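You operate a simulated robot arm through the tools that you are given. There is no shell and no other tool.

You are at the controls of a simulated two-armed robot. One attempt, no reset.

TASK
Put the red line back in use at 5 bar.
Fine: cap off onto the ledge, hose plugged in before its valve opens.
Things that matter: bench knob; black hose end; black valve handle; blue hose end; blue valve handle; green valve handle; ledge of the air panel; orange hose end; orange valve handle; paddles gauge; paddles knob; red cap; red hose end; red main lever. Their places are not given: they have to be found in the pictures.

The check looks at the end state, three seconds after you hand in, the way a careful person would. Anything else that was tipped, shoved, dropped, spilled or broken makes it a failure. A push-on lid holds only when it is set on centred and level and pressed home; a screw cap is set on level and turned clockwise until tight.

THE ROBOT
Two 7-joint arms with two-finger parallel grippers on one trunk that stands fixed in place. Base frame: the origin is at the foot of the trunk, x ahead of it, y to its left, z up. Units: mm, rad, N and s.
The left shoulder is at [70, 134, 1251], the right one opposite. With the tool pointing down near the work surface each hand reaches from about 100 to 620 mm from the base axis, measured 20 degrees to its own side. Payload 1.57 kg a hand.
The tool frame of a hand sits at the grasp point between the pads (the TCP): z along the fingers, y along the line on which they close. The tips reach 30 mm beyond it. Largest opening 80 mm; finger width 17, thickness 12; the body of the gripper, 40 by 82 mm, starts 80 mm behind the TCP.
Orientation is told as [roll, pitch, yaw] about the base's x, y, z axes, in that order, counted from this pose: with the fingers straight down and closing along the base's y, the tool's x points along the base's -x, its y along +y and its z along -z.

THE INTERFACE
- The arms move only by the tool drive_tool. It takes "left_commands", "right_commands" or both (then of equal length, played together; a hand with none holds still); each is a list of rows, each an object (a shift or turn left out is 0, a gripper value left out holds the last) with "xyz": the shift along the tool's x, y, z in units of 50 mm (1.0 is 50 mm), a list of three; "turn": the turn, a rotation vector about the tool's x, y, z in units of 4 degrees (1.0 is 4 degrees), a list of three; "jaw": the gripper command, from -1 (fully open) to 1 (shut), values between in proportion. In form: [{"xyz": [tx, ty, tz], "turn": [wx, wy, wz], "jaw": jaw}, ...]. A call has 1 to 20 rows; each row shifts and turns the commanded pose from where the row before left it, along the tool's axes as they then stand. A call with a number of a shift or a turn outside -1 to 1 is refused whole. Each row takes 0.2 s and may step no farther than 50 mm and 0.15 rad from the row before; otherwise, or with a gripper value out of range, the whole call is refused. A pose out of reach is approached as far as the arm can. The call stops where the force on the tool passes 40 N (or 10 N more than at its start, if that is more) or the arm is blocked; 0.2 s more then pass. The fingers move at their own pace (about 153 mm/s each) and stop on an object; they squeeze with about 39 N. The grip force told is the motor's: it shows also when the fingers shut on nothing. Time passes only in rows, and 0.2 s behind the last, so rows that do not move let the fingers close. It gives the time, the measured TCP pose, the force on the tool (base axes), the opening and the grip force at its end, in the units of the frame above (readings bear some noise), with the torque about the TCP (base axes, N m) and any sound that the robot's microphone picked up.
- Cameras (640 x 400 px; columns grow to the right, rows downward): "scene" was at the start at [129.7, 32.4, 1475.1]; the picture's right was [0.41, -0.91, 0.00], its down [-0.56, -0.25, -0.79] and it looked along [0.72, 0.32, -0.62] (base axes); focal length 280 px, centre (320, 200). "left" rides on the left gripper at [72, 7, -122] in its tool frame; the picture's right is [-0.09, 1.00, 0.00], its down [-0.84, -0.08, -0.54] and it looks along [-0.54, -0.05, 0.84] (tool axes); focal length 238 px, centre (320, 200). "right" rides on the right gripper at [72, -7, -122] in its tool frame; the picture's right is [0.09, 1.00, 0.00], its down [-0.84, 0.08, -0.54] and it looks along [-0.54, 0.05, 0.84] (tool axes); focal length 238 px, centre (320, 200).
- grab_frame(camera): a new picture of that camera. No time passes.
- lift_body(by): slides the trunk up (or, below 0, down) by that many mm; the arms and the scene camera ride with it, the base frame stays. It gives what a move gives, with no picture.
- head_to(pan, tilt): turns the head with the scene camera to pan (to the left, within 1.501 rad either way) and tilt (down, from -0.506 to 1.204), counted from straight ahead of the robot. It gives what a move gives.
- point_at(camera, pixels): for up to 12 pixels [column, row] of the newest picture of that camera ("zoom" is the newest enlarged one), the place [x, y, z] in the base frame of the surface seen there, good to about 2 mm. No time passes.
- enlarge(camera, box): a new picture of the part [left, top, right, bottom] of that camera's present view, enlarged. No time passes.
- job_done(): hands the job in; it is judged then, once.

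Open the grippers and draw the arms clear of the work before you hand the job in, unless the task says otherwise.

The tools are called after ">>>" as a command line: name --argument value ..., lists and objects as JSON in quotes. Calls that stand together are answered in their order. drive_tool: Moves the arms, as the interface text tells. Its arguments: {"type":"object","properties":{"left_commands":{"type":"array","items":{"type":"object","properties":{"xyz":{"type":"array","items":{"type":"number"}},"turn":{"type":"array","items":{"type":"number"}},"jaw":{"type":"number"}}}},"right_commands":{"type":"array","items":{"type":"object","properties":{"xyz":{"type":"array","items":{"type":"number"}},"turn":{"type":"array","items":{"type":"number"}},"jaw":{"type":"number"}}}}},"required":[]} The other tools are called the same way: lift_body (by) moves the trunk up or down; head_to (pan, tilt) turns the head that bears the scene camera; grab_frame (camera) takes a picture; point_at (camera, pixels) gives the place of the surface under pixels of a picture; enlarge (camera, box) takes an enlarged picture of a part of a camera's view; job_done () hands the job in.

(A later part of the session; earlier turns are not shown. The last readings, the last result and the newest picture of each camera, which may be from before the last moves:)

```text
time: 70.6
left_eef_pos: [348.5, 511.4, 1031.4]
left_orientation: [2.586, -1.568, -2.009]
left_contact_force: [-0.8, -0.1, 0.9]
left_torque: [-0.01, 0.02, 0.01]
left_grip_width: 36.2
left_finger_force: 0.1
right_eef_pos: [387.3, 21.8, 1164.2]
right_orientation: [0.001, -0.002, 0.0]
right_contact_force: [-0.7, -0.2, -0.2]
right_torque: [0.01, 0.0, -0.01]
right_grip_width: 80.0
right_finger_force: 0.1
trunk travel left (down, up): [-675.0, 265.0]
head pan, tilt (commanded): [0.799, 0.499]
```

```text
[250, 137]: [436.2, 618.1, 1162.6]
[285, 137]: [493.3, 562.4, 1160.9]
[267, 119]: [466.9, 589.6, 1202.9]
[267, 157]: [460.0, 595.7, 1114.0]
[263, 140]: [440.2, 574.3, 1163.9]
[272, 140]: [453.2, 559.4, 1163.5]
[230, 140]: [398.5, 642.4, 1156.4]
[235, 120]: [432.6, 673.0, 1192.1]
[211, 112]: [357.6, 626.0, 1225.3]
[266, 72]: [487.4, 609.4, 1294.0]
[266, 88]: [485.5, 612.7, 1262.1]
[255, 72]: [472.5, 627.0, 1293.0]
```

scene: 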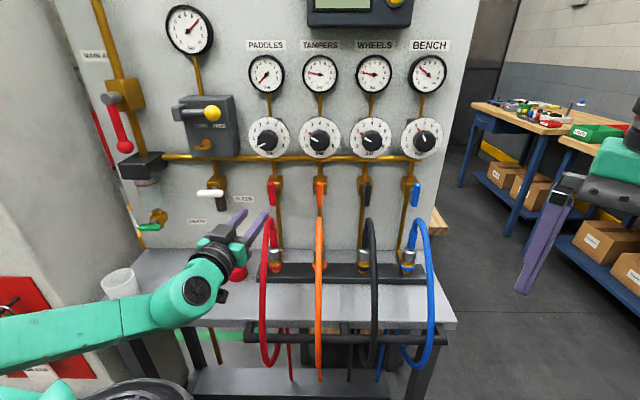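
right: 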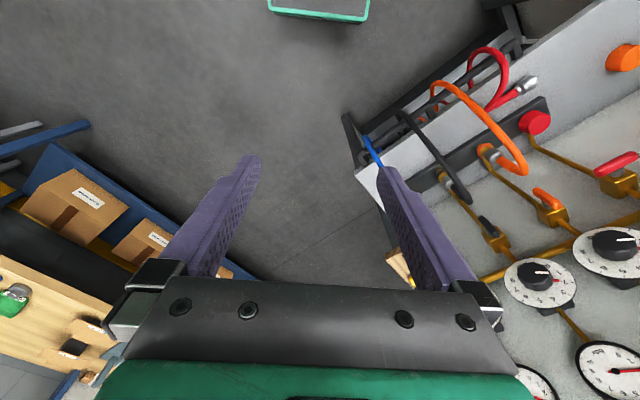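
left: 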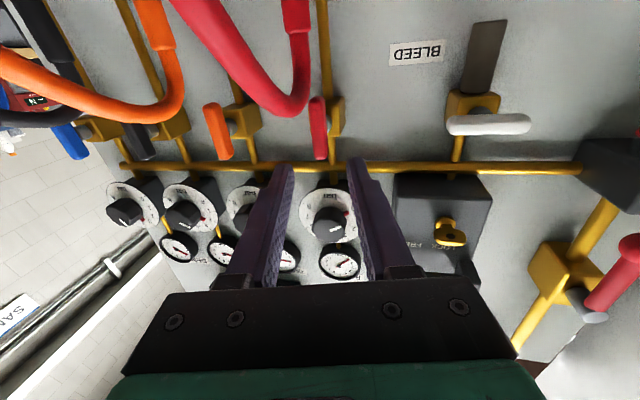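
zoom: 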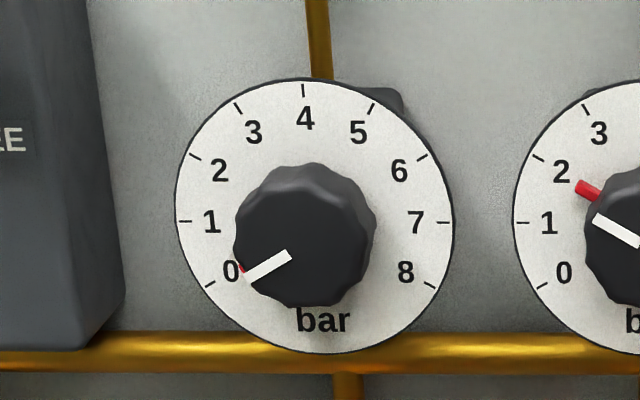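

Knob axis is at u≈−85.7, z≈1159.5, front face d≈717. I straighten the hand toward the panel, raise it to knob height and open the jaws to 70 mm.

>>> drive_tool --left_commands '[{"turn": [-1, 0, 0], "jaw": -0.75}, {"turn": [-1, 0, 0]}, {"turn": [-1, 0, 0]}, {"xyz": [-0.64, 0, 0]}, {"xyz": [-0.64, 0, 0]}, {"xyz": [-0.64, -0.2, 0]}, {"xyz": [-0.64, -0.39, 0]}, {"xyz": [0, 0, 0]}]'

>>> grab_frame --camera "left"

>>> grab_frame --camera "scene"

```text
time: 72.4
left_eef_pos: [368.7, 503.3, 1150.8]
left_orientation: [-0.869, -1.57, 1.655]
left_contact_force: [-0.4, 0.3, -0.5]
left_torque: [0.01, -0.02, -0.04]
left_grip_width: 70.0
left_finger_force: 0.0
left hand out of reach, approached as far as the arm can: row 6, 7
right_eef_pos: [387.7, 25.7, 1162.5]
right_orientation: [0.001, -0.001, 0.001]
right_contact_force: [-1.7, 0.1, 0.3]
right_torque: [-0.04, -0.03, -0.02]
right_grip_width: 80.1
right_finger_force: 0.0
trunk travel left (down, up): [-675.0, 265.0]
head pan, tilt (commanded): [0.799, 0.499]
```

```text
taken
```

left: 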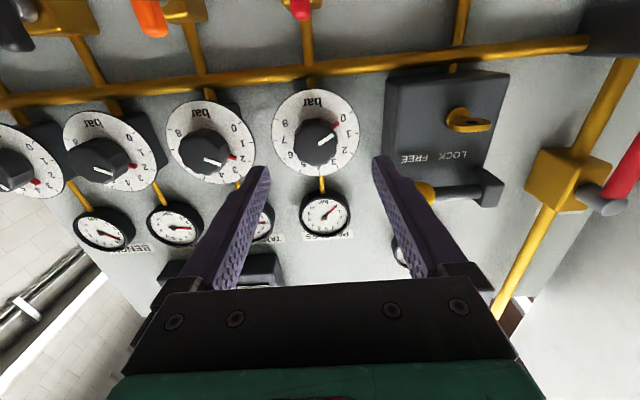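

```text
taken
```

scene: 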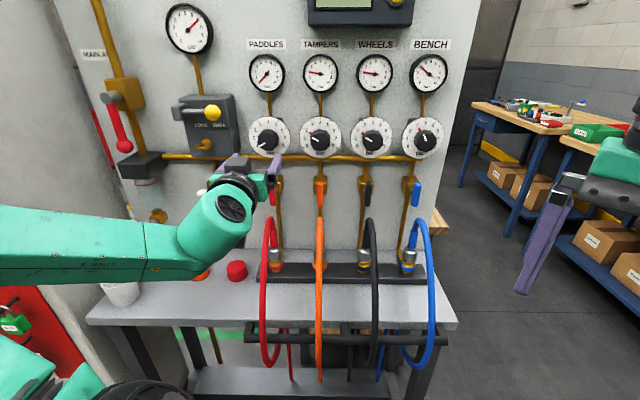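

The arm is near its limit at this height, so I raise the trunk by 120 mm (the hands ride along), then bring the hand back down to knob height.

>>> lift_body --by 120

>>> drive_tool --left_commands '[{"xyz": [0.4, 0, 0]}, {"xyz": [0.6, 0, 0]}, {"xyz": [0.6, 0, 0]}, {"xyz": [0, 0, 0]}]'

>>> grab_frame --camera "left"

>>> grab_frame --camera "scene"

```text
time: 73.9
left_eef_pos: [368.8, 502.3, 1270.2]
left_orientation: [1.239, -1.57, -0.456]
left_contact_force: [0.2, -0.7, -0.9]
left_torque: [-0.01, 0.01, -0.01]
left_grip_width: 70.0
left_finger_force: 0.0
right_eef_pos: [388.0, 23.4, 1283.6]
right_orientation: [-0.001, -0.001, 0.001]
right_contact_force: [0.1, 0.2, -0.4]
right_torque: [0.05, -0.03, 0.03]
right_grip_width: 80.1
right_finger_force: 0.0
trunk travel left (down, up): [-795.0, 145.0]
head pan, tilt (commanded): [0.799, 0.499]
```

```text
time: 74.9
left_eef_pos: [368.5, 502.3, 1189.9]
left_orientation: [2.33, -1.569, -1.544]
left_contact_force: [-0.3, -0.2, 0.1]
left_torque: [0.0, -0.02, 0.0]
left_grip_width: 70.0
left_finger_force: 0.1
right_eef_pos: [387.9, 23.3, 1283.3]
right_orientation: [0.003, 0.002, 0.001]
right_contact_force: [-0.6, 0.2, 1.0]
right_torque: [-0.02, 0.0, 0.0]
right_grip_width: 79.7
right_finger_force: 0.1
trunk travel left (down, up): [-795.0, 145.0]
head pan, tilt (commanded): [0.799, 0.499]
```

```text
taken
```

left: 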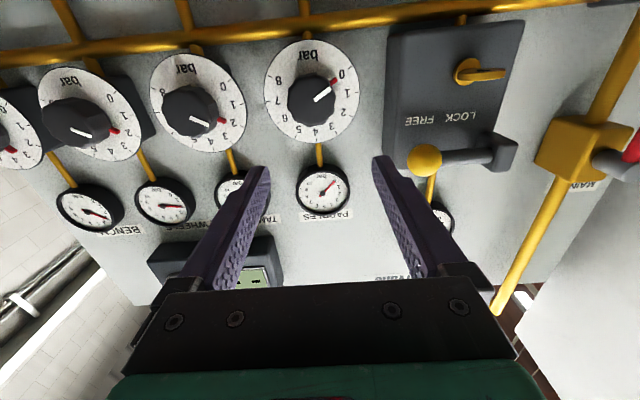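

```text
taken
```

scene: 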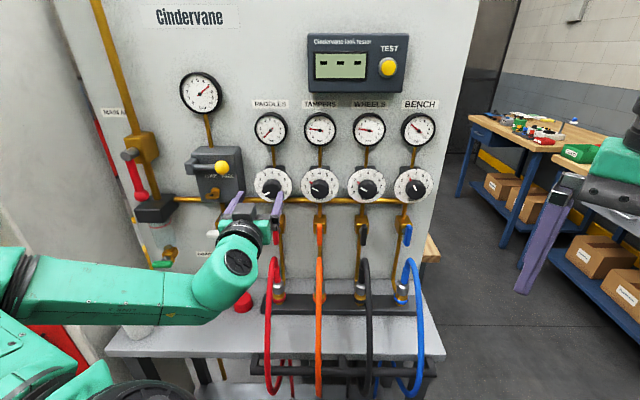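

At a workable height now. I move down and right onto the knob axis and forward to a stand-off (d≈660).

>>> drive_tool --left_commands '[{"xyz": [0.304, -0.089, 0.2]}, {"xyz": [0.304, -0.089, 0.3]}, {"xyz": [0, 0, 0.38]}, {"xyz": [0, 0, 0]}]'

>>> grab_frame --camera "left"

>>> enlarge --camera "scene" --box '[210, 100, 322, 220]'

```text
time: 75.9
left_eef_pos: [406.7, 526.3, 1159.5]
left_orientation: [1.403, -1.569, -0.616]
left_contact_force: [0.3, -0.3, -0.2]
left_torque: [-0.01, -0.01, 0.0]
left_grip_width: 69.9
left_finger_force: 0.0
right_eef_pos: [388.8, 23.4, 1283.0]
right_orientation: [0.0, 0.0, 0.001]
right_contact_force: [0.9, 0.6, 0.0]
right_torque: [0.01, 0.0, 0.01]
right_grip_width: 79.9
right_finger_force: 0.0
trunk travel left (down, up): [-795.0, 145.0]
head pan, tilt (commanded): [0.799, 0.499]
```

```text
taken
```

left: 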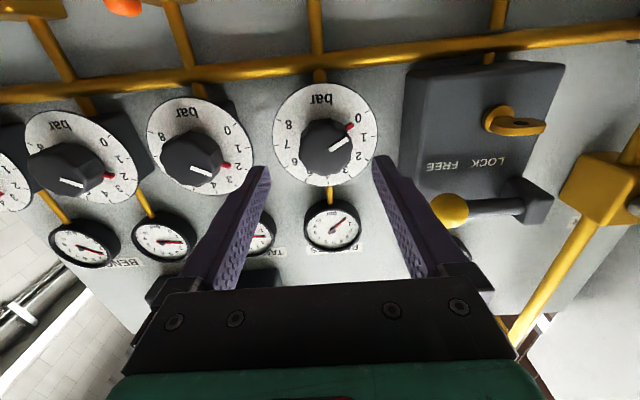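

```text
3.33 times, centred on (266, 160) of scene
```

zoom: 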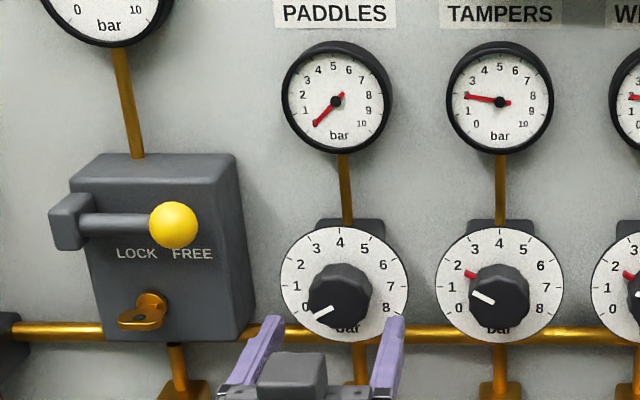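

The knob appears slightly off the predicted on-axis spot (319,155). I enlarge and measure it through this camera.

>>> enlarge --camera "left" --box '[262, 80, 390, 190]'

>>> point_at --camera "left" --pixels '[[304, 150], [326, 150], [348, 150], [326, 130], [326, 170], [310, 140], [345, 165], [326, 118], [280, 135], [370, 135], [325, 90], [325, 180]]'

```text
3.64 times, centred on (326, 135) of left
```

zoom: 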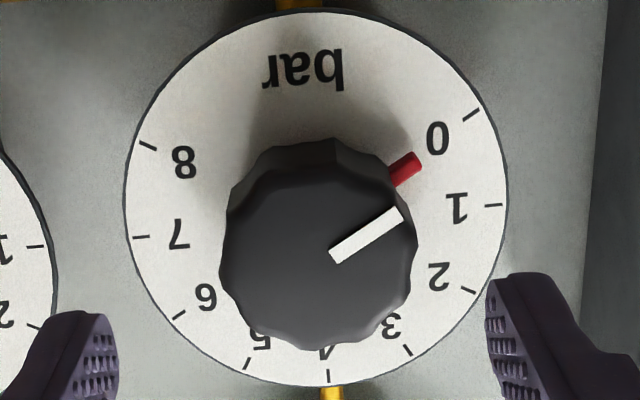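

```text
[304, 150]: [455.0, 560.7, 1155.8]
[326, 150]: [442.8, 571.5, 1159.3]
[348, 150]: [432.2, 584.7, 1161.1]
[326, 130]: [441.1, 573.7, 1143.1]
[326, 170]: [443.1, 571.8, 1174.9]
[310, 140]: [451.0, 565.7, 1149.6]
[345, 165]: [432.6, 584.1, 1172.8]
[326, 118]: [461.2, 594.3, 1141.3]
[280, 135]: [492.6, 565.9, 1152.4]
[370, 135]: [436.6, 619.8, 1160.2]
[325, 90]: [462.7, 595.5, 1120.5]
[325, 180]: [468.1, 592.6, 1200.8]
```

Both measures averaged put the knob axis near u≈−89, z≈1159. I shift 4.5 mm left, 1 mm down and move forward so that the pads flank the knob.

>>> drive_tool --left_commands '[{"xyz": [0.02, 0.09, 0]}, {"xyz": [0, 0, 0.3]}, {"xyz": [0, 0, 0.3]}, {"xyz": [0, 0, 0.18]}, {"xyz": [0, 0, 0.1]}, {"xyz": [0, 0, 0]}]'

>>> grab_frame --camera "left"

>>> enlarge --camera "scene" --box '[210, 100, 322, 220]'

```text
time: 77.3
left_eef_pos: [434.5, 561.8, 1159.2]
left_orientation: [1.282, -1.57, -0.498]
left_contact_force: [0.2, 0.3, -0.9]
left_torque: [0.03, 0.02, -0.01]
left_grip_width: 69.9
left_finger_force: 0.0
right_eef_pos: [388.0, 23.0, 1283.7]
right_orientation: [0.002, 0.001, -0.001]
right_contact_force: [0.0, -1.4, -0.1]
right_torque: [-0.01, 0.01, 0.0]
right_grip_width: 80.2
right_finger_force: 0.0
trunk travel left (down, up): [-795.0, 145.0]
head pan, tilt (commanded): [0.799, 0.499]
```

```text
taken
```

left: 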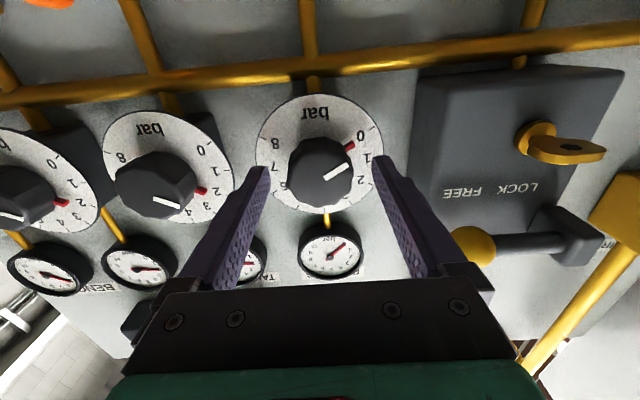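

```text
3.33 times, centred on (266, 160) of scene
```

zoom: 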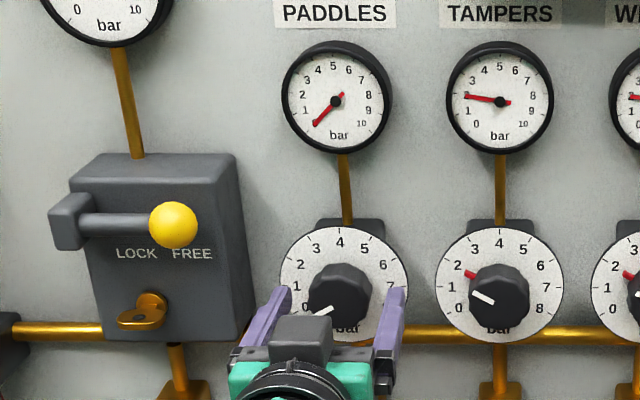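

The knob is centred sideways between the fingers. I check the vertical centring with an enlarged view and measured points.

>>> enlarge --camera "left" --box '[256, 100, 384, 220]'

>>> point_at --camera "left" --pixels '[[320, 155], [320, 165], [320, 175], [320, 185], [320, 195], [300, 175], [340, 175], [295, 180], [346, 180], [320, 200], [310, 160], [335, 190]]'

```text
3.33 times, centred on (320, 160) of left
```

zoom: 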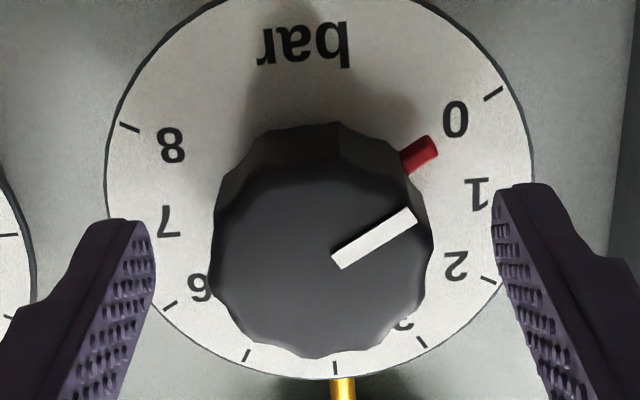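

```text
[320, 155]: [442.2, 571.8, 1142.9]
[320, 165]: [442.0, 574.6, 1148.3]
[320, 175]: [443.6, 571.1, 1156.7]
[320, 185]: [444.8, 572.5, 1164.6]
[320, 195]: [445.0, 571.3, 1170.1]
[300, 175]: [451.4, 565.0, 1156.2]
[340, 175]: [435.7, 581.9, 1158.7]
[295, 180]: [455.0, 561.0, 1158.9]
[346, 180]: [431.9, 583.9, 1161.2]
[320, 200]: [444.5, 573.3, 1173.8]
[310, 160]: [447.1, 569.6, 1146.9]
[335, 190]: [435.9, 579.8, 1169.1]
```

Knob face centre at (320.6,180) matches the tool axis prediction. I close the jaws on the knob.

>>> drive_tool --left_commands '[{"jaw": -0.3}, {"jaw": -0.1}, {"jaw": 0.2}, {"jaw": 1}, {"jaw": 1}]'

>>> enlarge --camera "left" --box '[256, 100, 384, 220]'

```text
time: 78.5
left_eef_pos: [435.1, 562.8, 1159.6]
left_orientation: [1.134, -1.57, -0.349]
left_contact_force: [0.4, 0.8, 0.0]
left_torque: [0.01, 0.02, -0.06]
left_grip_width: 43.6
left_finger_force: 45.2
right_eef_pos: [388.8, 23.7, 1283.2]
right_orientation: [0.0, 0.0, -0.002]
right_contact_force: [0.1, 0.6, 0.5]
right_torque: [0.01, 0.02, -0.01]
right_grip_width: 80.0
right_finger_force: 0.1
trunk travel left (down, up): [-795.0, 145.0]
head pan, tilt (commanded): [0.799, 0.499]
```

```text
3.33 times, centred on (320, 160) of left
```

zoom: 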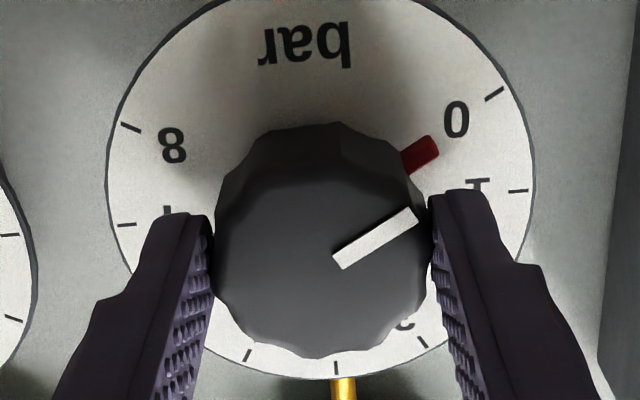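

Gripped at 43.6 mm. I turn clockwise 20° and check the gauge and the torque.

>>> drive_tool --left_commands '[{"turn": [0, 0, 1]}, {"turn": [0, 0, 1]}, {"turn": [0, 0, 1]}, {"turn": [0, 0, 1]}, {"turn": [0, 0, 1]}]'

>>> grab_frame --camera "left"

>>> enlarge --camera "scene" --box '[210, 90, 322, 210]'

```text
time: 79.7
left_eef_pos: [433.9, 562.1, 1159.3]
left_orientation: [1.571, -1.219, -0.785]
left_contact_force: [2.4, 1.5, -0.4]
left_torque: [0.43, -0.45, -0.12]
left_grip_width: 43.0
left_finger_force: 45.1
right_eef_pos: [389.1, 22.7, 1283.5]
right_orientation: [0.0, 0.0, 0.0]
right_contact_force: [0.4, -0.6, -0.3]
right_torque: [0.01, -0.05, 0.0]
right_grip_width: 80.2
right_finger_force: 0.1
trunk travel left (down, up): [-795.0, 145.0]
head pan, tilt (commanded): [0.799, 0.499]
```

```text
taken
```

left: 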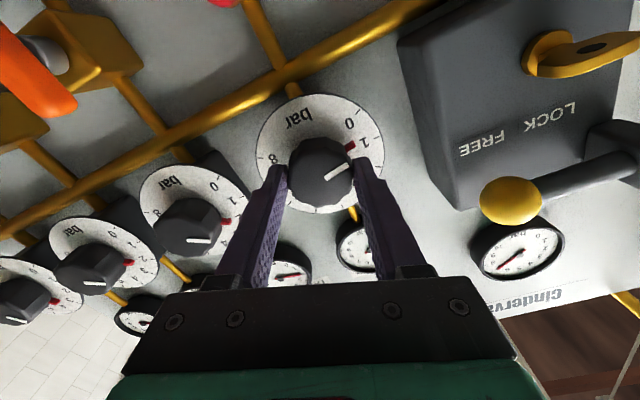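

```text
3.33 times, centred on (266, 150) of scene
```

zoom: 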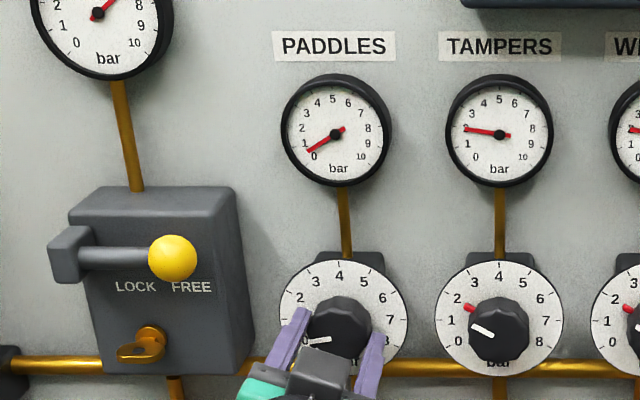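

The gauge needle has risen to about 0.6 bar. I keep turning clockwise, 14 more rows.

>>> drive_tool --left_commands '[{"turn": [0, 0, 1]}, {"turn": [0, 0, 1]}, {"turn": [0, 0, 1]}, {"turn": [0, 0, 1]}, {"turn": [0, 0, 1]}, {"turn": [0, 0, 1]}, {"turn": [0, 0, 1]}, {"turn": [0, 0, 1]}, {"turn": [0, 0, 1]}, {"turn": [0, 0, 1]}, {"turn": [0, 0, 1]}, {"turn": [0, 0, 1]}, {"turn": [0, 0, 1]}, {"turn": [0, 0, 1]}]'

>>> grab_frame --camera "left"

>>> enlarge --camera "scene" --box '[210, 90, 322, 210]'

```text
time: 82.7
left_eef_pos: [434.2, 563.2, 1160.0]
left_orientation: [1.573, -0.241, -0.785]
left_contact_force: [0.1, 2.3, 4.4]
left_torque: [-0.19, 0.16, 0.25]
left_grip_width: 43.3
left_finger_force: 45.0
right_eef_pos: [388.0, 23.7, 1283.6]
right_orientation: [0.0, -0.001, 0.001]
right_contact_force: [-0.6, -0.3, 0.1]
right_torque: [0.02, 0.01, 0.01]
right_grip_width: 79.9
right_finger_force: 0.0
trunk travel left (down, up): [-795.0, 145.0]
head pan, tilt (commanded): [0.799, 0.499]
```

```text
taken
```

left: 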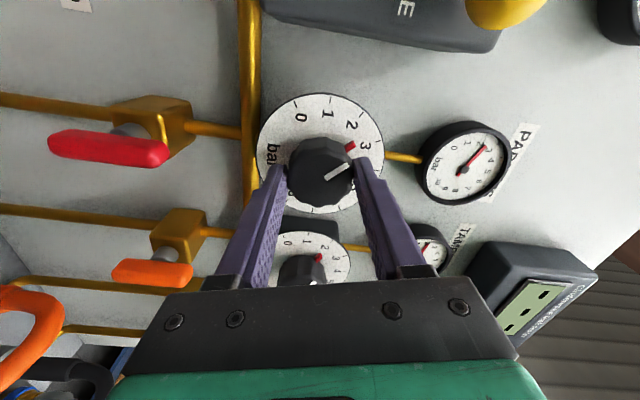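

```text
3.33 times, centred on (266, 150) of scene
```

zoom: 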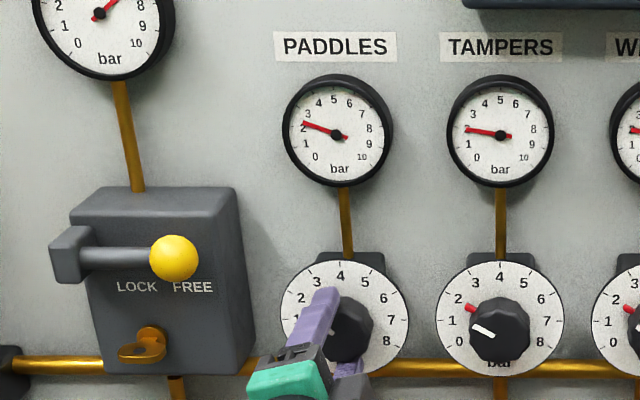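

The gauge reads about 2.4 bar with the red tab at 2.5. I continue clockwise in the same grip as far as the wrist allows.

>>> drive_tool --left_commands '[{"turn": [0, 0, 1]}, {"turn": [0, 0, 1]}, {"turn": [0, 0, 1]}, {"turn": [0, 0, 1]}, {"turn": [0, 0, 1]}, {"turn": [0, 0, 1]}]'

>>> grab_frame --camera "left"

>>> grab_frame --camera "scene"

```text
time: 84.1
left_eef_pos: [435.6, 561.0, 1159.3]
left_orientation: [1.571, 0.176, -0.786]
left_contact_force: [0.3, -0.2, 2.1]
left_torque: [0.09, -0.09, 0.71]
left_grip_width: 43.6
left_finger_force: 44.9
right_eef_pos: [388.4, 22.7, 1282.6]
right_orientation: [0.001, 0.0, 0.0]
right_contact_force: [0.8, -0.5, 0.7]
right_torque: [0.0, -0.01, -0.02]
right_grip_width: 80.1
right_finger_force: 0.1
trunk travel left (down, up): [-795.0, 145.0]
head pan, tilt (commanded): [0.799, 0.499]
```

```text
taken
```

left: 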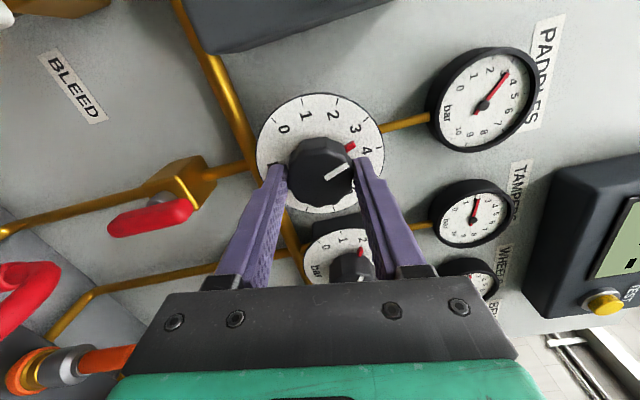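

```text
taken
```

scene: 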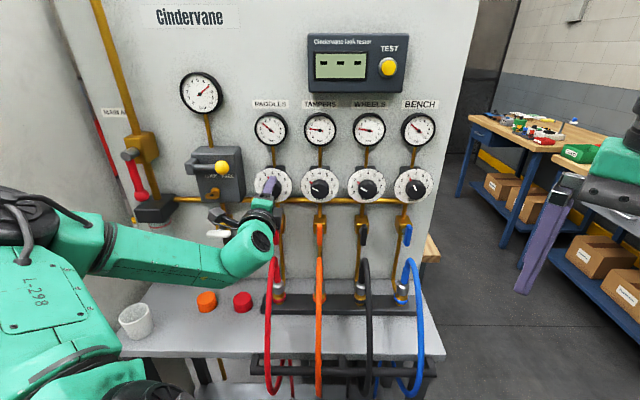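

At about 3.3 bar and still no reach limit. I go on with six more rows.

>>> drive_tool --left_commands '[{"turn": [0, 0, 1]}, {"turn": [0, 0, 1]}, {"turn": [0, 0, 1]}, {"turn": [0, 0, 1]}, {"turn": [0, 0, 1]}, {"turn": [0, 0, 1]}]'

>>> grab_frame --camera "left"

>>> enlarge --camera "scene" --box '[170, 90, 330, 240]'

```text
time: 85.5
left_eef_pos: [435.2, 563.2, 1160.3]
left_orientation: [1.569, 0.595, -0.787]
left_contact_force: [-0.5, -0.2, -0.3]
left_torque: [0.49, -0.51, 0.82]
left_grip_width: 43.2
left_finger_force: 45.2
right_eef_pos: [387.9, 23.9, 1283.7]
right_orientation: [0.001, 0.001, -0.001]
right_contact_force: [-0.6, -1.0, 0.4]
right_torque: [0.02, 0.02, 0.03]
right_grip_width: 79.9
right_finger_force: 0.1
trunk travel left (down, up): [-795.0, 145.0]
head pan, tilt (commanded): [0.799, 0.499]
```

```text
taken
```

left: 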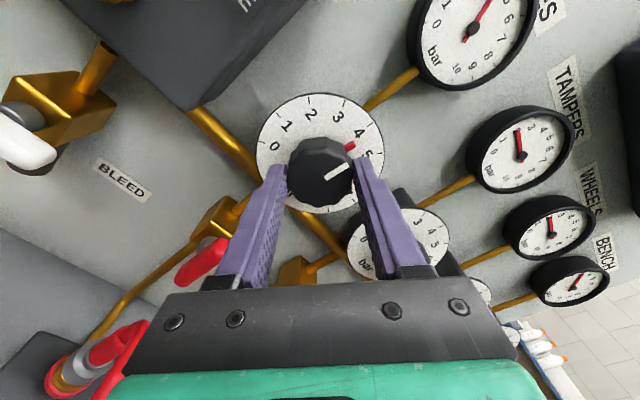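

```text
2.67 times, centred on (250, 165) of scene
```

zoom: 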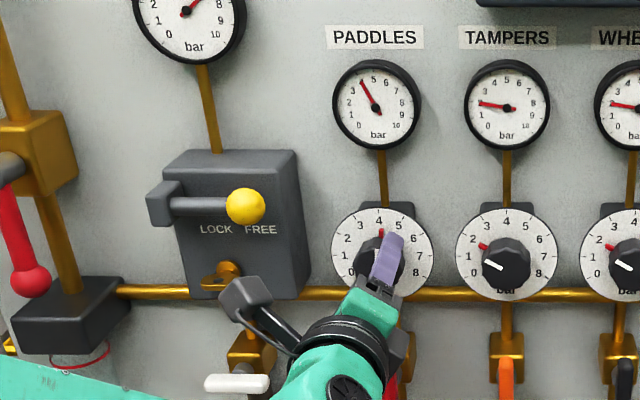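

Gauge at about 4.1 bar. Five more rows should bring it near 4.8; then I fine-tune.

>>> drive_tool --left_commands '[{"turn": [0, 0, 1]}, {"turn": [0, 0, 1]}, {"turn": [0, 0, 1]}, {"turn": [0, 0, 1]}, {"turn": [0, 0, 1]}, {"xyz": [0, 0, 0]}]'

>>> grab_frame --camera "left"

>>> enlarge --camera "scene" --box '[230, 95, 310, 155]'

>>> enlarge --camera "scene" --box '[230, 155, 310, 215]'

```text
time: 86.9
left_eef_pos: [434.3, 562.7, 1159.2]
left_orientation: [1.572, 0.944, -0.786]
left_contact_force: [-0.9, 1.9, 3.1]
left_torque: [-0.58, 0.55, -0.81]
left_grip_width: 43.3
left_finger_force: 44.8
right_eef_pos: [387.8, 24.6, 1282.8]
right_orientation: [0.001, 0.0, 0.001]
right_contact_force: [0.2, 0.1, 0.1]
right_torque: [0.0, 0.03, 0.02]
right_grip_width: 79.9
right_finger_force: 0.0
trunk travel left (down, up): [-795.0, 145.0]
head pan, tilt (commanded): [0.799, 0.499]
```

```text
taken
```

left: 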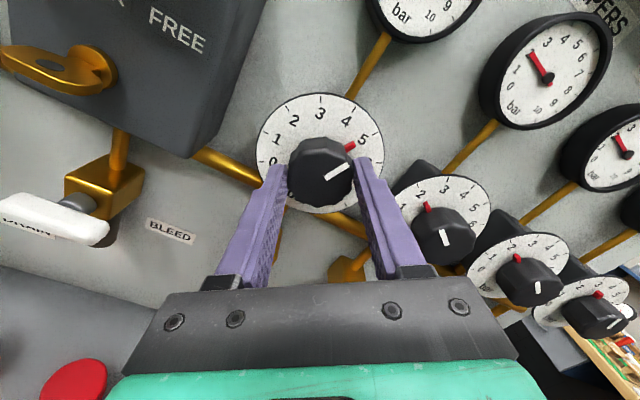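

```text
6.67 times, centred on (270, 125) of scene
```

zoom: 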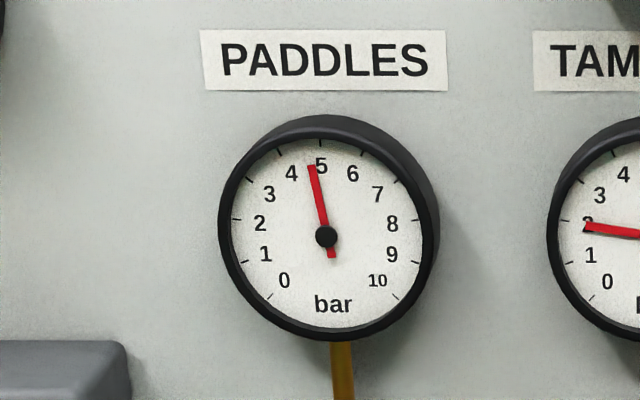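

```text
6.67 times, centred on (270, 185) of scene
```

zoom: 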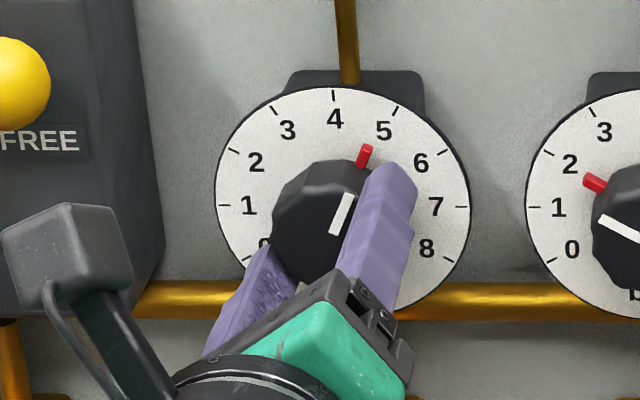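

The needle is about 8° short of the 5 mark (≈4.75 bar). I turn 6° more clockwise.

>>> drive_tool --left_commands '[{"turn": [0, 0, 0.75]}, {"turn": [0, 0, 0.75]}, {"xyz": [0, 0, 0]}, {"xyz": [0, 0, 0]}]'

>>> enlarge --camera "scene" --box '[246, 105, 294, 145]'

>>> enlarge --camera "scene" --box '[230, 155, 310, 215]'

>>> grab_frame --camera "left"

```text
time: 87.9
left_eef_pos: [434.0, 563.2, 1160.1]
left_orientation: [1.571, 1.048, -0.788]
left_contact_force: [1.8, 1.7, 2.2]
left_torque: [0.2, -0.17, -0.04]
left_grip_width: 43.3
left_finger_force: 44.9
right_eef_pos: [388.0, 23.7, 1282.4]
right_orientation: [0.0, 0.001, -0.001]
right_contact_force: [0.0, -1.2, 0.2]
right_torque: [0.01, 0.03, -0.02]
right_grip_width: 79.9
right_finger_force: 0.0
trunk travel left (down, up): [-795.0, 145.0]
head pan, tilt (commanded): [0.799, 0.499]
```

```text
10.00 times, centred on (270, 125) of scene
```

zoom: 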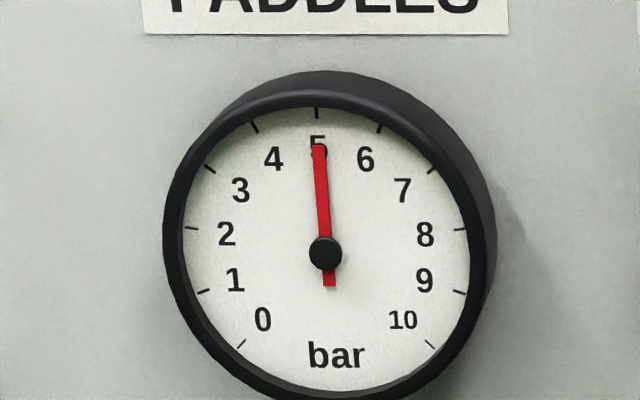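

```text
6.67 times, centred on (270, 185) of scene
```

zoom: 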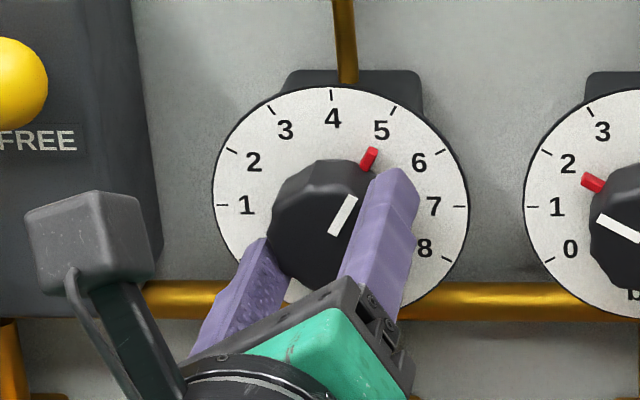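

```text
taken
```

left: 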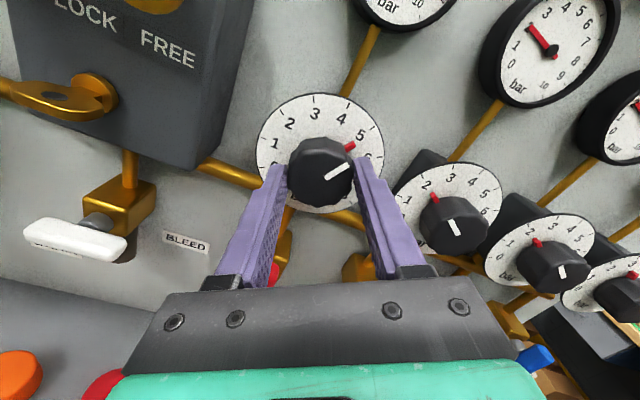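

The needle now points right on 5 (tip, hub and tick in line). I open the jaws gently and check that it stays.

>>> drive_tool --left_commands '[{"jaw": -0.12}, {"jaw": -0.2}, {"jaw": -0.4}, {"jaw": -0.7}, {"jaw": -0.7}]'

>>> enlarge --camera "scene" --box '[246, 105, 294, 145]'

>>> enlarge --camera "scene" --box '[230, 155, 310, 215]'

```text
time: 89.1
left_eef_pos: [435.2, 562.8, 1161.1]
left_orientation: [1.571, 1.047, -0.789]
left_contact_force: [-1.0, -0.1, 1.3]
left_torque: [0.01, -0.02, 0.02]
left_grip_width: 68.1
left_finger_force: 0.1
right_eef_pos: [388.6, 24.2, 1281.9]
right_orientation: [0.0, 0.0, 0.0]
right_contact_force: [-0.5, 0.0, -0.4]
right_torque: [0.0, 0.03, -0.01]
right_grip_width: 79.8
right_finger_force: 0.1
trunk travel left (down, up): [-795.0, 145.0]
head pan, tilt (commanded): [0.799, 0.499]
```

```text
10.00 times, centred on (270, 125) of scene
```

zoom: 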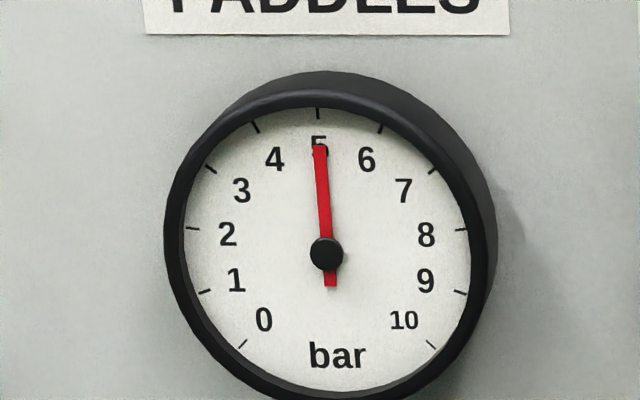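

```text
6.67 times, centred on (270, 185) of scene
```

zoom: 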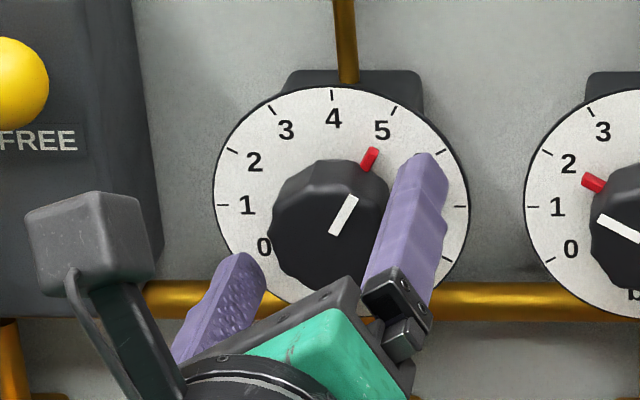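

Gauge holds at 5 bar. I draw the hand straight back from the knob.

>>> drive_tool --left_commands '[{"xyz": [0, 0, -0.3]}, {"xyz": [0, 0, -0.5]}, {"xyz": [0, 0, -0.7]}, {"xyz": [0, 0, -0.7]}, {"xyz": [0, 0, -0.3]}]'

>>> grab_frame --camera "scene"

>>> grab_frame --camera "left"

```text
time: 90.3
left_eef_pos: [356.6, 482.8, 1159.3]
left_orientation: [1.568, 1.047, -0.789]
left_contact_force: [0.5, -0.1, 0.2]
left_torque: [0.01, 0.03, -0.03]
left_grip_width: 67.8
left_finger_force: 0.1
left hand out of reach, approached as far as the arm can: row 5
right_eef_pos: [389.0, 23.8, 1284.1]
right_orientation: [-0.002, 0.0, 0.0]
right_contact_force: [-0.3, -0.1, 0.0]
right_torque: [-0.01, 0.02, -0.01]
right_grip_width: 80.1
right_finger_force: 0.0
trunk travel left (down, up): [-795.0, 145.0]
head pan, tilt (commanded): [0.799, 0.499]
```

```text
taken
```

scene: 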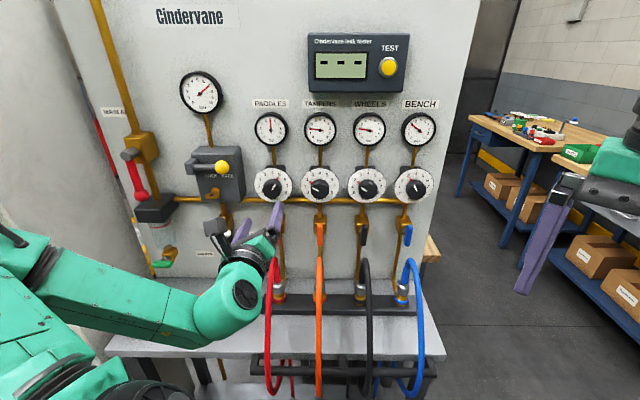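

```text
taken
```

left: 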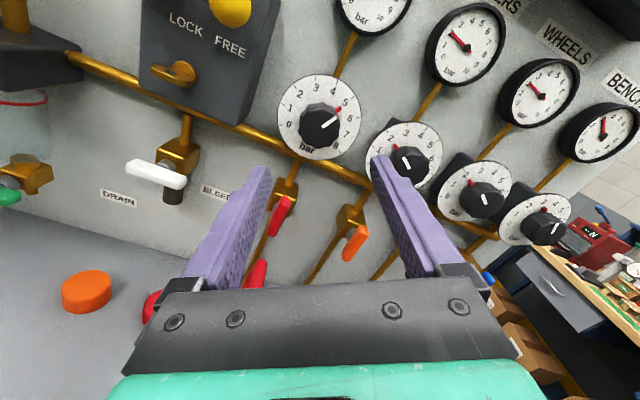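

Everything on the panel looks right from here (red handle parallel to the orange one, red tab at 5). I unwind the wrist in free space.

>>> drive_tool --left_commands '[{"turn": [0, 0, -1], "jaw": -1}, {"turn": [0, 0, -1]}, {"turn": [0, 0, -1]}, {"turn": [0, 0, -1]}, {"turn": [0, 0, -1]}, {"turn": [0, 0, -1]}, {"turn": [0, 0, -1]}, {"turn": [0, 0, -1]}, {"turn": [0, 0, -1]}, {"turn": [0, 0, -1]}, {"turn": [0, 0, -1]}, {"turn": [0, 0, -1]}, {"turn": [0, 0, -1]}, {"turn": [0, 0, -1]}, {"turn": [0, 0, -1]}, {"turn": [0, 0, -1]}, {"turn": [0, 0, -1]}, {"turn": [0, 0, -1]}, {"turn": [0, 0, -1]}, {"turn": [0, 0, -1]}]'

>>> drive_tool --left_commands '[{"turn": [0, 0, -1]}, {"turn": [0, 0, -1]}, {"turn": [0, 0, -1]}, {"turn": [0, 0, -1]}, {"turn": [0, 0, -1]}, {"turn": [0, 0, -1]}, {"turn": [0, 0, -1]}, {"turn": [0, 0, -1]}, {"turn": [0, 0, -1]}, {"turn": [0, 0, -1]}, {"turn": [0, 0, -1]}, {"turn": [0, 0, -1]}, {"turn": [0, 0, -1]}, {"turn": [0, 0, -1]}, {"turn": [0, 0, -1]}, {"turn": [0, 0, -1]}, {"turn": [0, 0, -1]}]'

>>> grab_frame --camera "scene"

```text
time: 94.5
left_eef_pos: [359.1, 481.8, 1159.8]
left_orientation: [1.572, -0.349, -0.787]
left_contact_force: [-0.4, -0.6, 1.1]
left_torque: [-0.03, -0.02, -0.04]
left_grip_width: 79.9
left_finger_force: 0.1
right_eef_pos: [388.6, 23.1, 1283.2]
right_orientation: [0.0, 0.0, 0.0]
right_contact_force: [0.7, 0.1, 0.1]
right_torque: [0.02, -0.02, -0.01]
right_grip_width: 79.9
right_finger_force: 0.0
trunk travel left (down, up): [-795.0, 145.0]
head pan, tilt (commanded): [0.799, 0.499]
```

```text
time: 98.1
left_eef_pos: [355.4, 482.2, 1159.0]
left_orientation: [1.56, -1.535, -0.777]
left_contact_force: [0.2, 0.1, -0.4]
left_torque: [-0.03, 0.01, 0.03]
left_grip_width: 79.9
left_finger_force: 0.0
right_eef_pos: [387.7, 23.6, 1283.3]
right_orientation: [-0.001, 0.001, 0.0]
right_contact_force: [1.0, 0.1, 0.5]
right_torque: [0.01, 0.0, 0.0]
right_grip_width: 79.9
right_finger_force: 0.0
trunk travel left (down, up): [-795.0, 145.0]
head pan, tilt (commanded): [0.799, 0.499]
```

```text
taken
```

scene: 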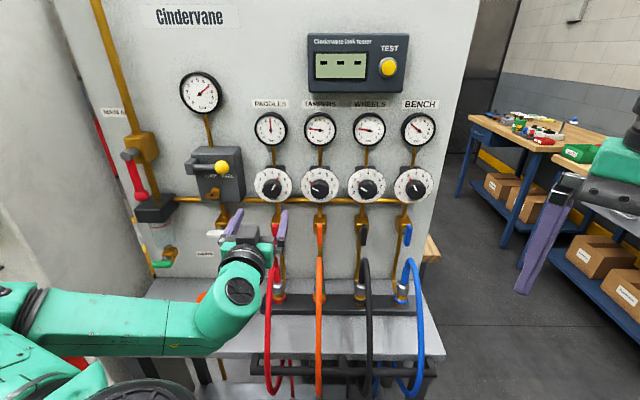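

Now I swing the hand to point down, well in front of the panel, before withdrawing it.

>>> drive_tool --left_commands '[{"turn": [0, 1, 0]}, {"turn": [0, 1, 0]}, {"turn": [0, 1, 0]}, {"turn": [0, 1, 0]}, {"turn": [0, 1, 0]}, {"turn": [0, 1, 0]}, {"turn": [0, 1, 0]}, {"turn": [0, 1, 0]}, {"turn": [0, 1, 0]}, {"turn": [0, 1, 0]}, {"turn": [0, 1, 0]}, {"turn": [0, 1, 0]}, {"turn": [0, 1, 0]}, {"turn": [0, 1, 0]}, {"turn": [0, 1, 0]}, {"turn": [0, 1, 0]}, {"turn": [0, 1, 0]}, {"turn": [0, 1, 0]}, {"turn": [0, 1, 0]}, {"turn": [0, 1, 0]}]'

>>> drive_tool --left_commands '[{"xyz": [0.5, 0.4, -0.3], "turn": [0, 0.9, 0]}, {"xyz": [0.5, 0.5, -0.3], "turn": [0, 0.9, 0]}, {"xyz": [0.6, 0.6, -0.2]}, {"xyz": [0.6, 0.6, 0]}, {"xyz": [0.6, 0.6, 0]}]'

>>> grab_frame --camera "scene"

```text
time: 102.3
left_eef_pos: [356.7, 482.9, 1159.5]
left_orientation: [1.567, -1.536, -0.782]
left_contact_force: [-0.1, 0.1, -0.5]
left_torque: [-0.01, -0.02, 0.02]
left_grip_width: 80.0
left_finger_force: 0.0
left hand out of reach, approached as far as the arm can: row 1, 2, 3, 4, 5, 6, 7, 8, 9, 10, 11, 12, 13, 14, 15, 16, 17, 18, 19, 20
right_eef_pos: [389.6, 22.9, 1283.2]
right_orientation: [0.001, 0.001, -0.001]
right_contact_force: [0.3, 0.2, 0.6]
right_torque: [0.0, -0.03, 0.01]
right_grip_width: 80.2
right_finger_force: 0.1
trunk travel left (down, up): [-795.0, 145.0]
head pan, tilt (commanded): [0.799, 0.499]
```

```text
time: 103.5
left_eef_pos: [222.1, 549.0, 1033.0]
left_orientation: [0.267, -1.439, 0.521]
left_contact_force: [-0.7, -0.4, 0.1]
left_torque: [-0.04, 0.02, -0.04]
left_grip_width: 80.1
left_finger_force: 0.1
left hand out of reach, approached as far as the arm can: row 1
right_eef_pos: [387.8, 25.2, 1283.2]
right_orientation: [0.0, 0.001, 0.001]
right_contact_force: [0.0, -0.4, 0.0]
right_torque: [-0.03, 0.01, -0.02]
right_grip_width: 80.2
right_finger_force: 0.1
trunk travel left (down, up): [-795.0, 145.0]
head pan, tilt (commanded): [0.799, 0.499]
```

```text
taken
```

scene: 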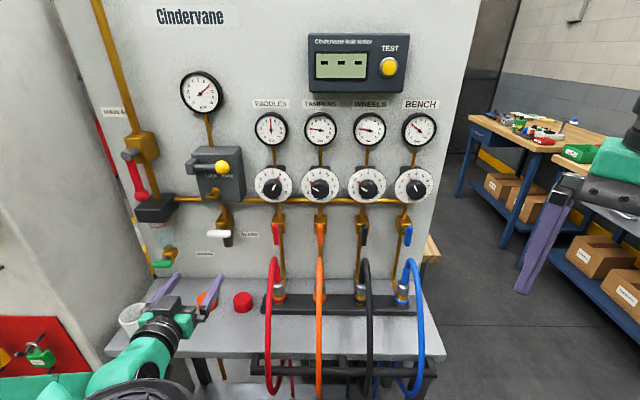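

The tilt wasn't reachable there and the hand slid down and left into free space (222,549,1033), clear of everything. I try tilting the hand downward from here in steps.

>>> drive_tool --left_commands '[{"turn": [0, 1, 0]}, {"turn": [0, 1, 0]}, {"turn": [0, 1, 0]}, {"turn": [0, 1, 0]}, {"turn": [0, 1, 0]}, {"turn": [0, 1, 0]}, {"turn": [0, 1, 0]}, {"turn": [0, 1, 0]}]'

>>> grab_frame --camera "scene"

```text
time: 105.3
left_eef_pos: [229.5, 553.5, 1018.1]
left_orientation: [0.056, -0.886, 0.742]
left_contact_force: [0.1, -0.1, 0.0]
left_torque: [-0.02, 0.0, 0.01]
left_grip_width: 79.9
left_finger_force: 0.0
left hand out of reach, approached as far as the arm can: row 6, 7, 8
right_eef_pos: [388.4, 24.4, 1282.7]
right_orientation: [0.0, -0.001, 0.0]
right_contact_force: [0.5, 0.0, 0.5]
right_torque: [0.0, 0.01, 0.02]
right_grip_width: 80.2
right_finger_force: 0.1
trunk travel left (down, up): [-795.0, 145.0]
head pan, tilt (commanded): [0.799, 0.499]
```

```text
taken
```

scene: 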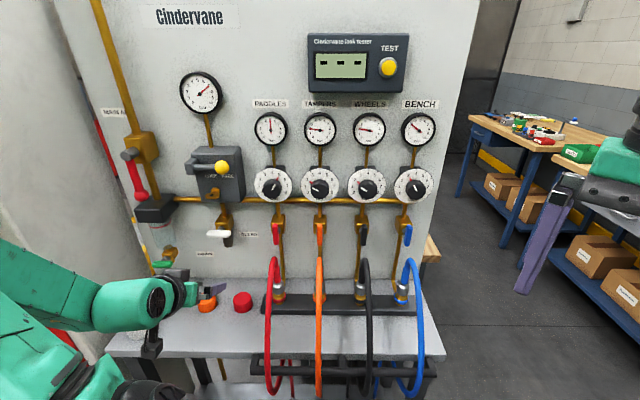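

Tilt reached −51°. I now move the hand up, right and back toward the robot, above and away from the hoses and the ledge.

>>> drive_tool --left_commands '[{"xyz": [-0.126, -0.435, -0.48]}, {"xyz": [-0.126, -0.435, -0.48]}, {"xyz": [-0.126, -0.435, -0.48]}, {"xyz": [-0.126, -0.435, -0.48]}]'

>>> grab_frame --camera "scene"

```text
time: 106.3
left_eef_pos: [263.5, 492.1, 1021.8]
left_orientation: [0.058, -0.884, 0.742]
left_contact_force: [-0.1, -0.7, -0.1]
left_torque: [-0.02, 0.02, -0.02]
left_grip_width: 79.7
left_finger_force: 0.0
left hand out of reach, approached as far as the arm can: row 1, 2, 3, 4
right_eef_pos: [389.9, 21.5, 1282.2]
right_orientation: [0.003, 0.002, 0.0]
right_contact_force: [0.5, -0.5, 0.6]
right_torque: [0.02, -0.01, 0.0]
right_grip_width: 80.1
right_finger_force: 0.1
trunk travel left (down, up): [-795.0, 145.0]
head pan, tilt (commanded): [0.799, 0.499]
```

```text
taken
```

scene: 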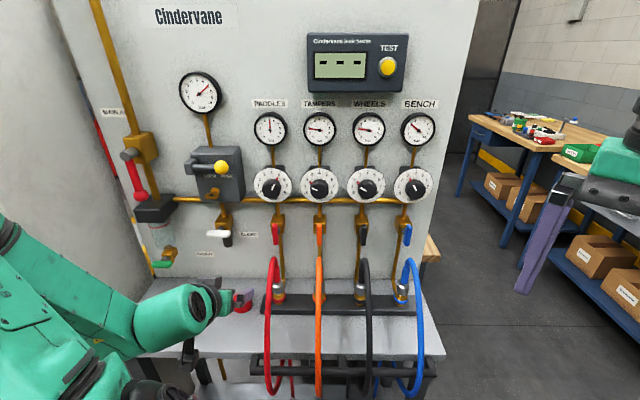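

The arm is near a joint limit for pulling back here; I lift the trunk 140 mm so that the hand rises clear above the ledge and hoses.

>>> lift_body --by 140

>>> drive_tool --left_commands '[{"turn": [0, 0.8, 0]}, {"turn": [0, 0.8, 0]}, {"turn": [0, 0.8, 0]}, {"turn": [0, 0.8, 0]}, {"turn": [0, 0.8, 0]}, {"turn": [0, 0.8, 0]}]'

>>> grab_frame --camera "scene"

```text
time: 108.0
left_eef_pos: [261.9, 493.5, 1161.9]
left_orientation: [0.055, -0.886, 0.743]
left_contact_force: [-0.3, 0.8, 0.6]
left_torque: [-0.01, 0.02, 0.01]
left_grip_width: 79.7
left_finger_force: 0.1
right_eef_pos: [387.2, 23.6, 1423.6]
right_orientation: [0.002, 0.0, 0.001]
right_contact_force: [-0.3, -0.1, 0.0]
right_torque: [0.01, 0.01, 0.03]
right_grip_width: 79.8
right_finger_force: 0.2
trunk travel left (down, up): [-935.0, 5.0]
head pan, tilt (commanded): [0.799, 0.499]
```

```text
time: 109.4
left_eef_pos: [267.5, 499.6, 1151.1]
left_orientation: [0.039, -0.551, 0.763]
left_contact_force: [0.1, -0.5, 0.3]
left_torque: [0.02, -0.01, 0.0]
left_grip_width: 80.0
left_finger_force: 0.0
left hand out of reach, approached as far as the arm can: row 1, 3, 5
right_eef_pos: [389.2, 24.6, 1422.1]
right_orientation: [0.001, -0.001, 0.0]
right_contact_force: [-0.4, 0.4, 0.2]
right_torque: [0.0, 0.02, 0.0]
right_grip_width: 79.9
right_finger_force: 0.1
trunk travel left (down, up): [-935.0, 5.0]
head pan, tilt (commanded): [0.799, 0.499]
```

```text
taken
```

scene: 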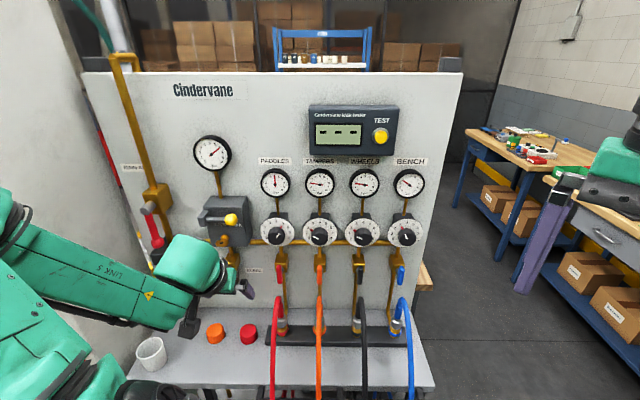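

The hand is well above the ledge now; cup, caps and hoses stand as they should. I finish tilting the hand down and pull it back toward the robot.

>>> drive_tool --left_commands '[{"turn": [0, 1, 0]}, {"turn": [0, 1, 0]}, {"turn": [0, 1, 0]}, {"turn": [0, 1, 0]}, {"turn": [0, 1, 0]}, {"turn": [0, 1, 0]}, {"turn": [0, 1, 0]}, {"xyz": [0.3, 0.1, -0.3]}, {"xyz": [0.4, 0.1, -0.4]}, {"xyz": [0.5, 0.1, -0.4]}]'

>>> grab_frame --camera "scene"

```text
time: 111.6
left_eef_pos: [212.0, 463.1, 1207.5]
left_orientation: [0.037, -0.065, 0.781]
left_contact_force: [-0.1, 0.5, -0.5]
left_torque: [0.01, 0.02, -0.01]
left_grip_width: 80.1
left_finger_force: 0.0
right_eef_pos: [386.4, 22.2, 1424.0]
right_orientation: [0.004, -0.001, 0.0]
right_contact_force: [0.9, 0.6, -0.9]
right_torque: [0.01, 0.0, 0.01]
right_grip_width: 80.1
right_finger_force: 0.0
trunk travel left (down, up): [-935.0, 5.0]
head pan, tilt (commanded): [0.799, 0.499]
```

```text
taken
```

scene: 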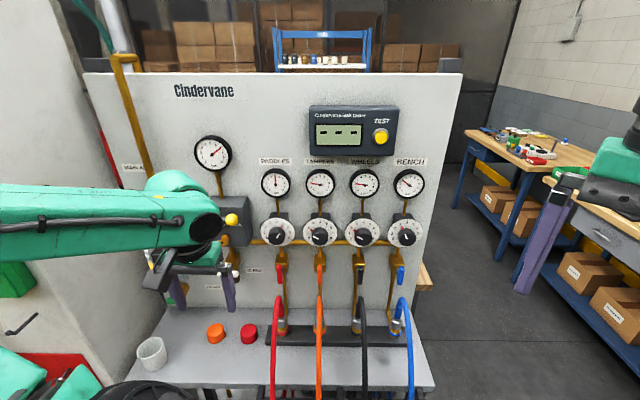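

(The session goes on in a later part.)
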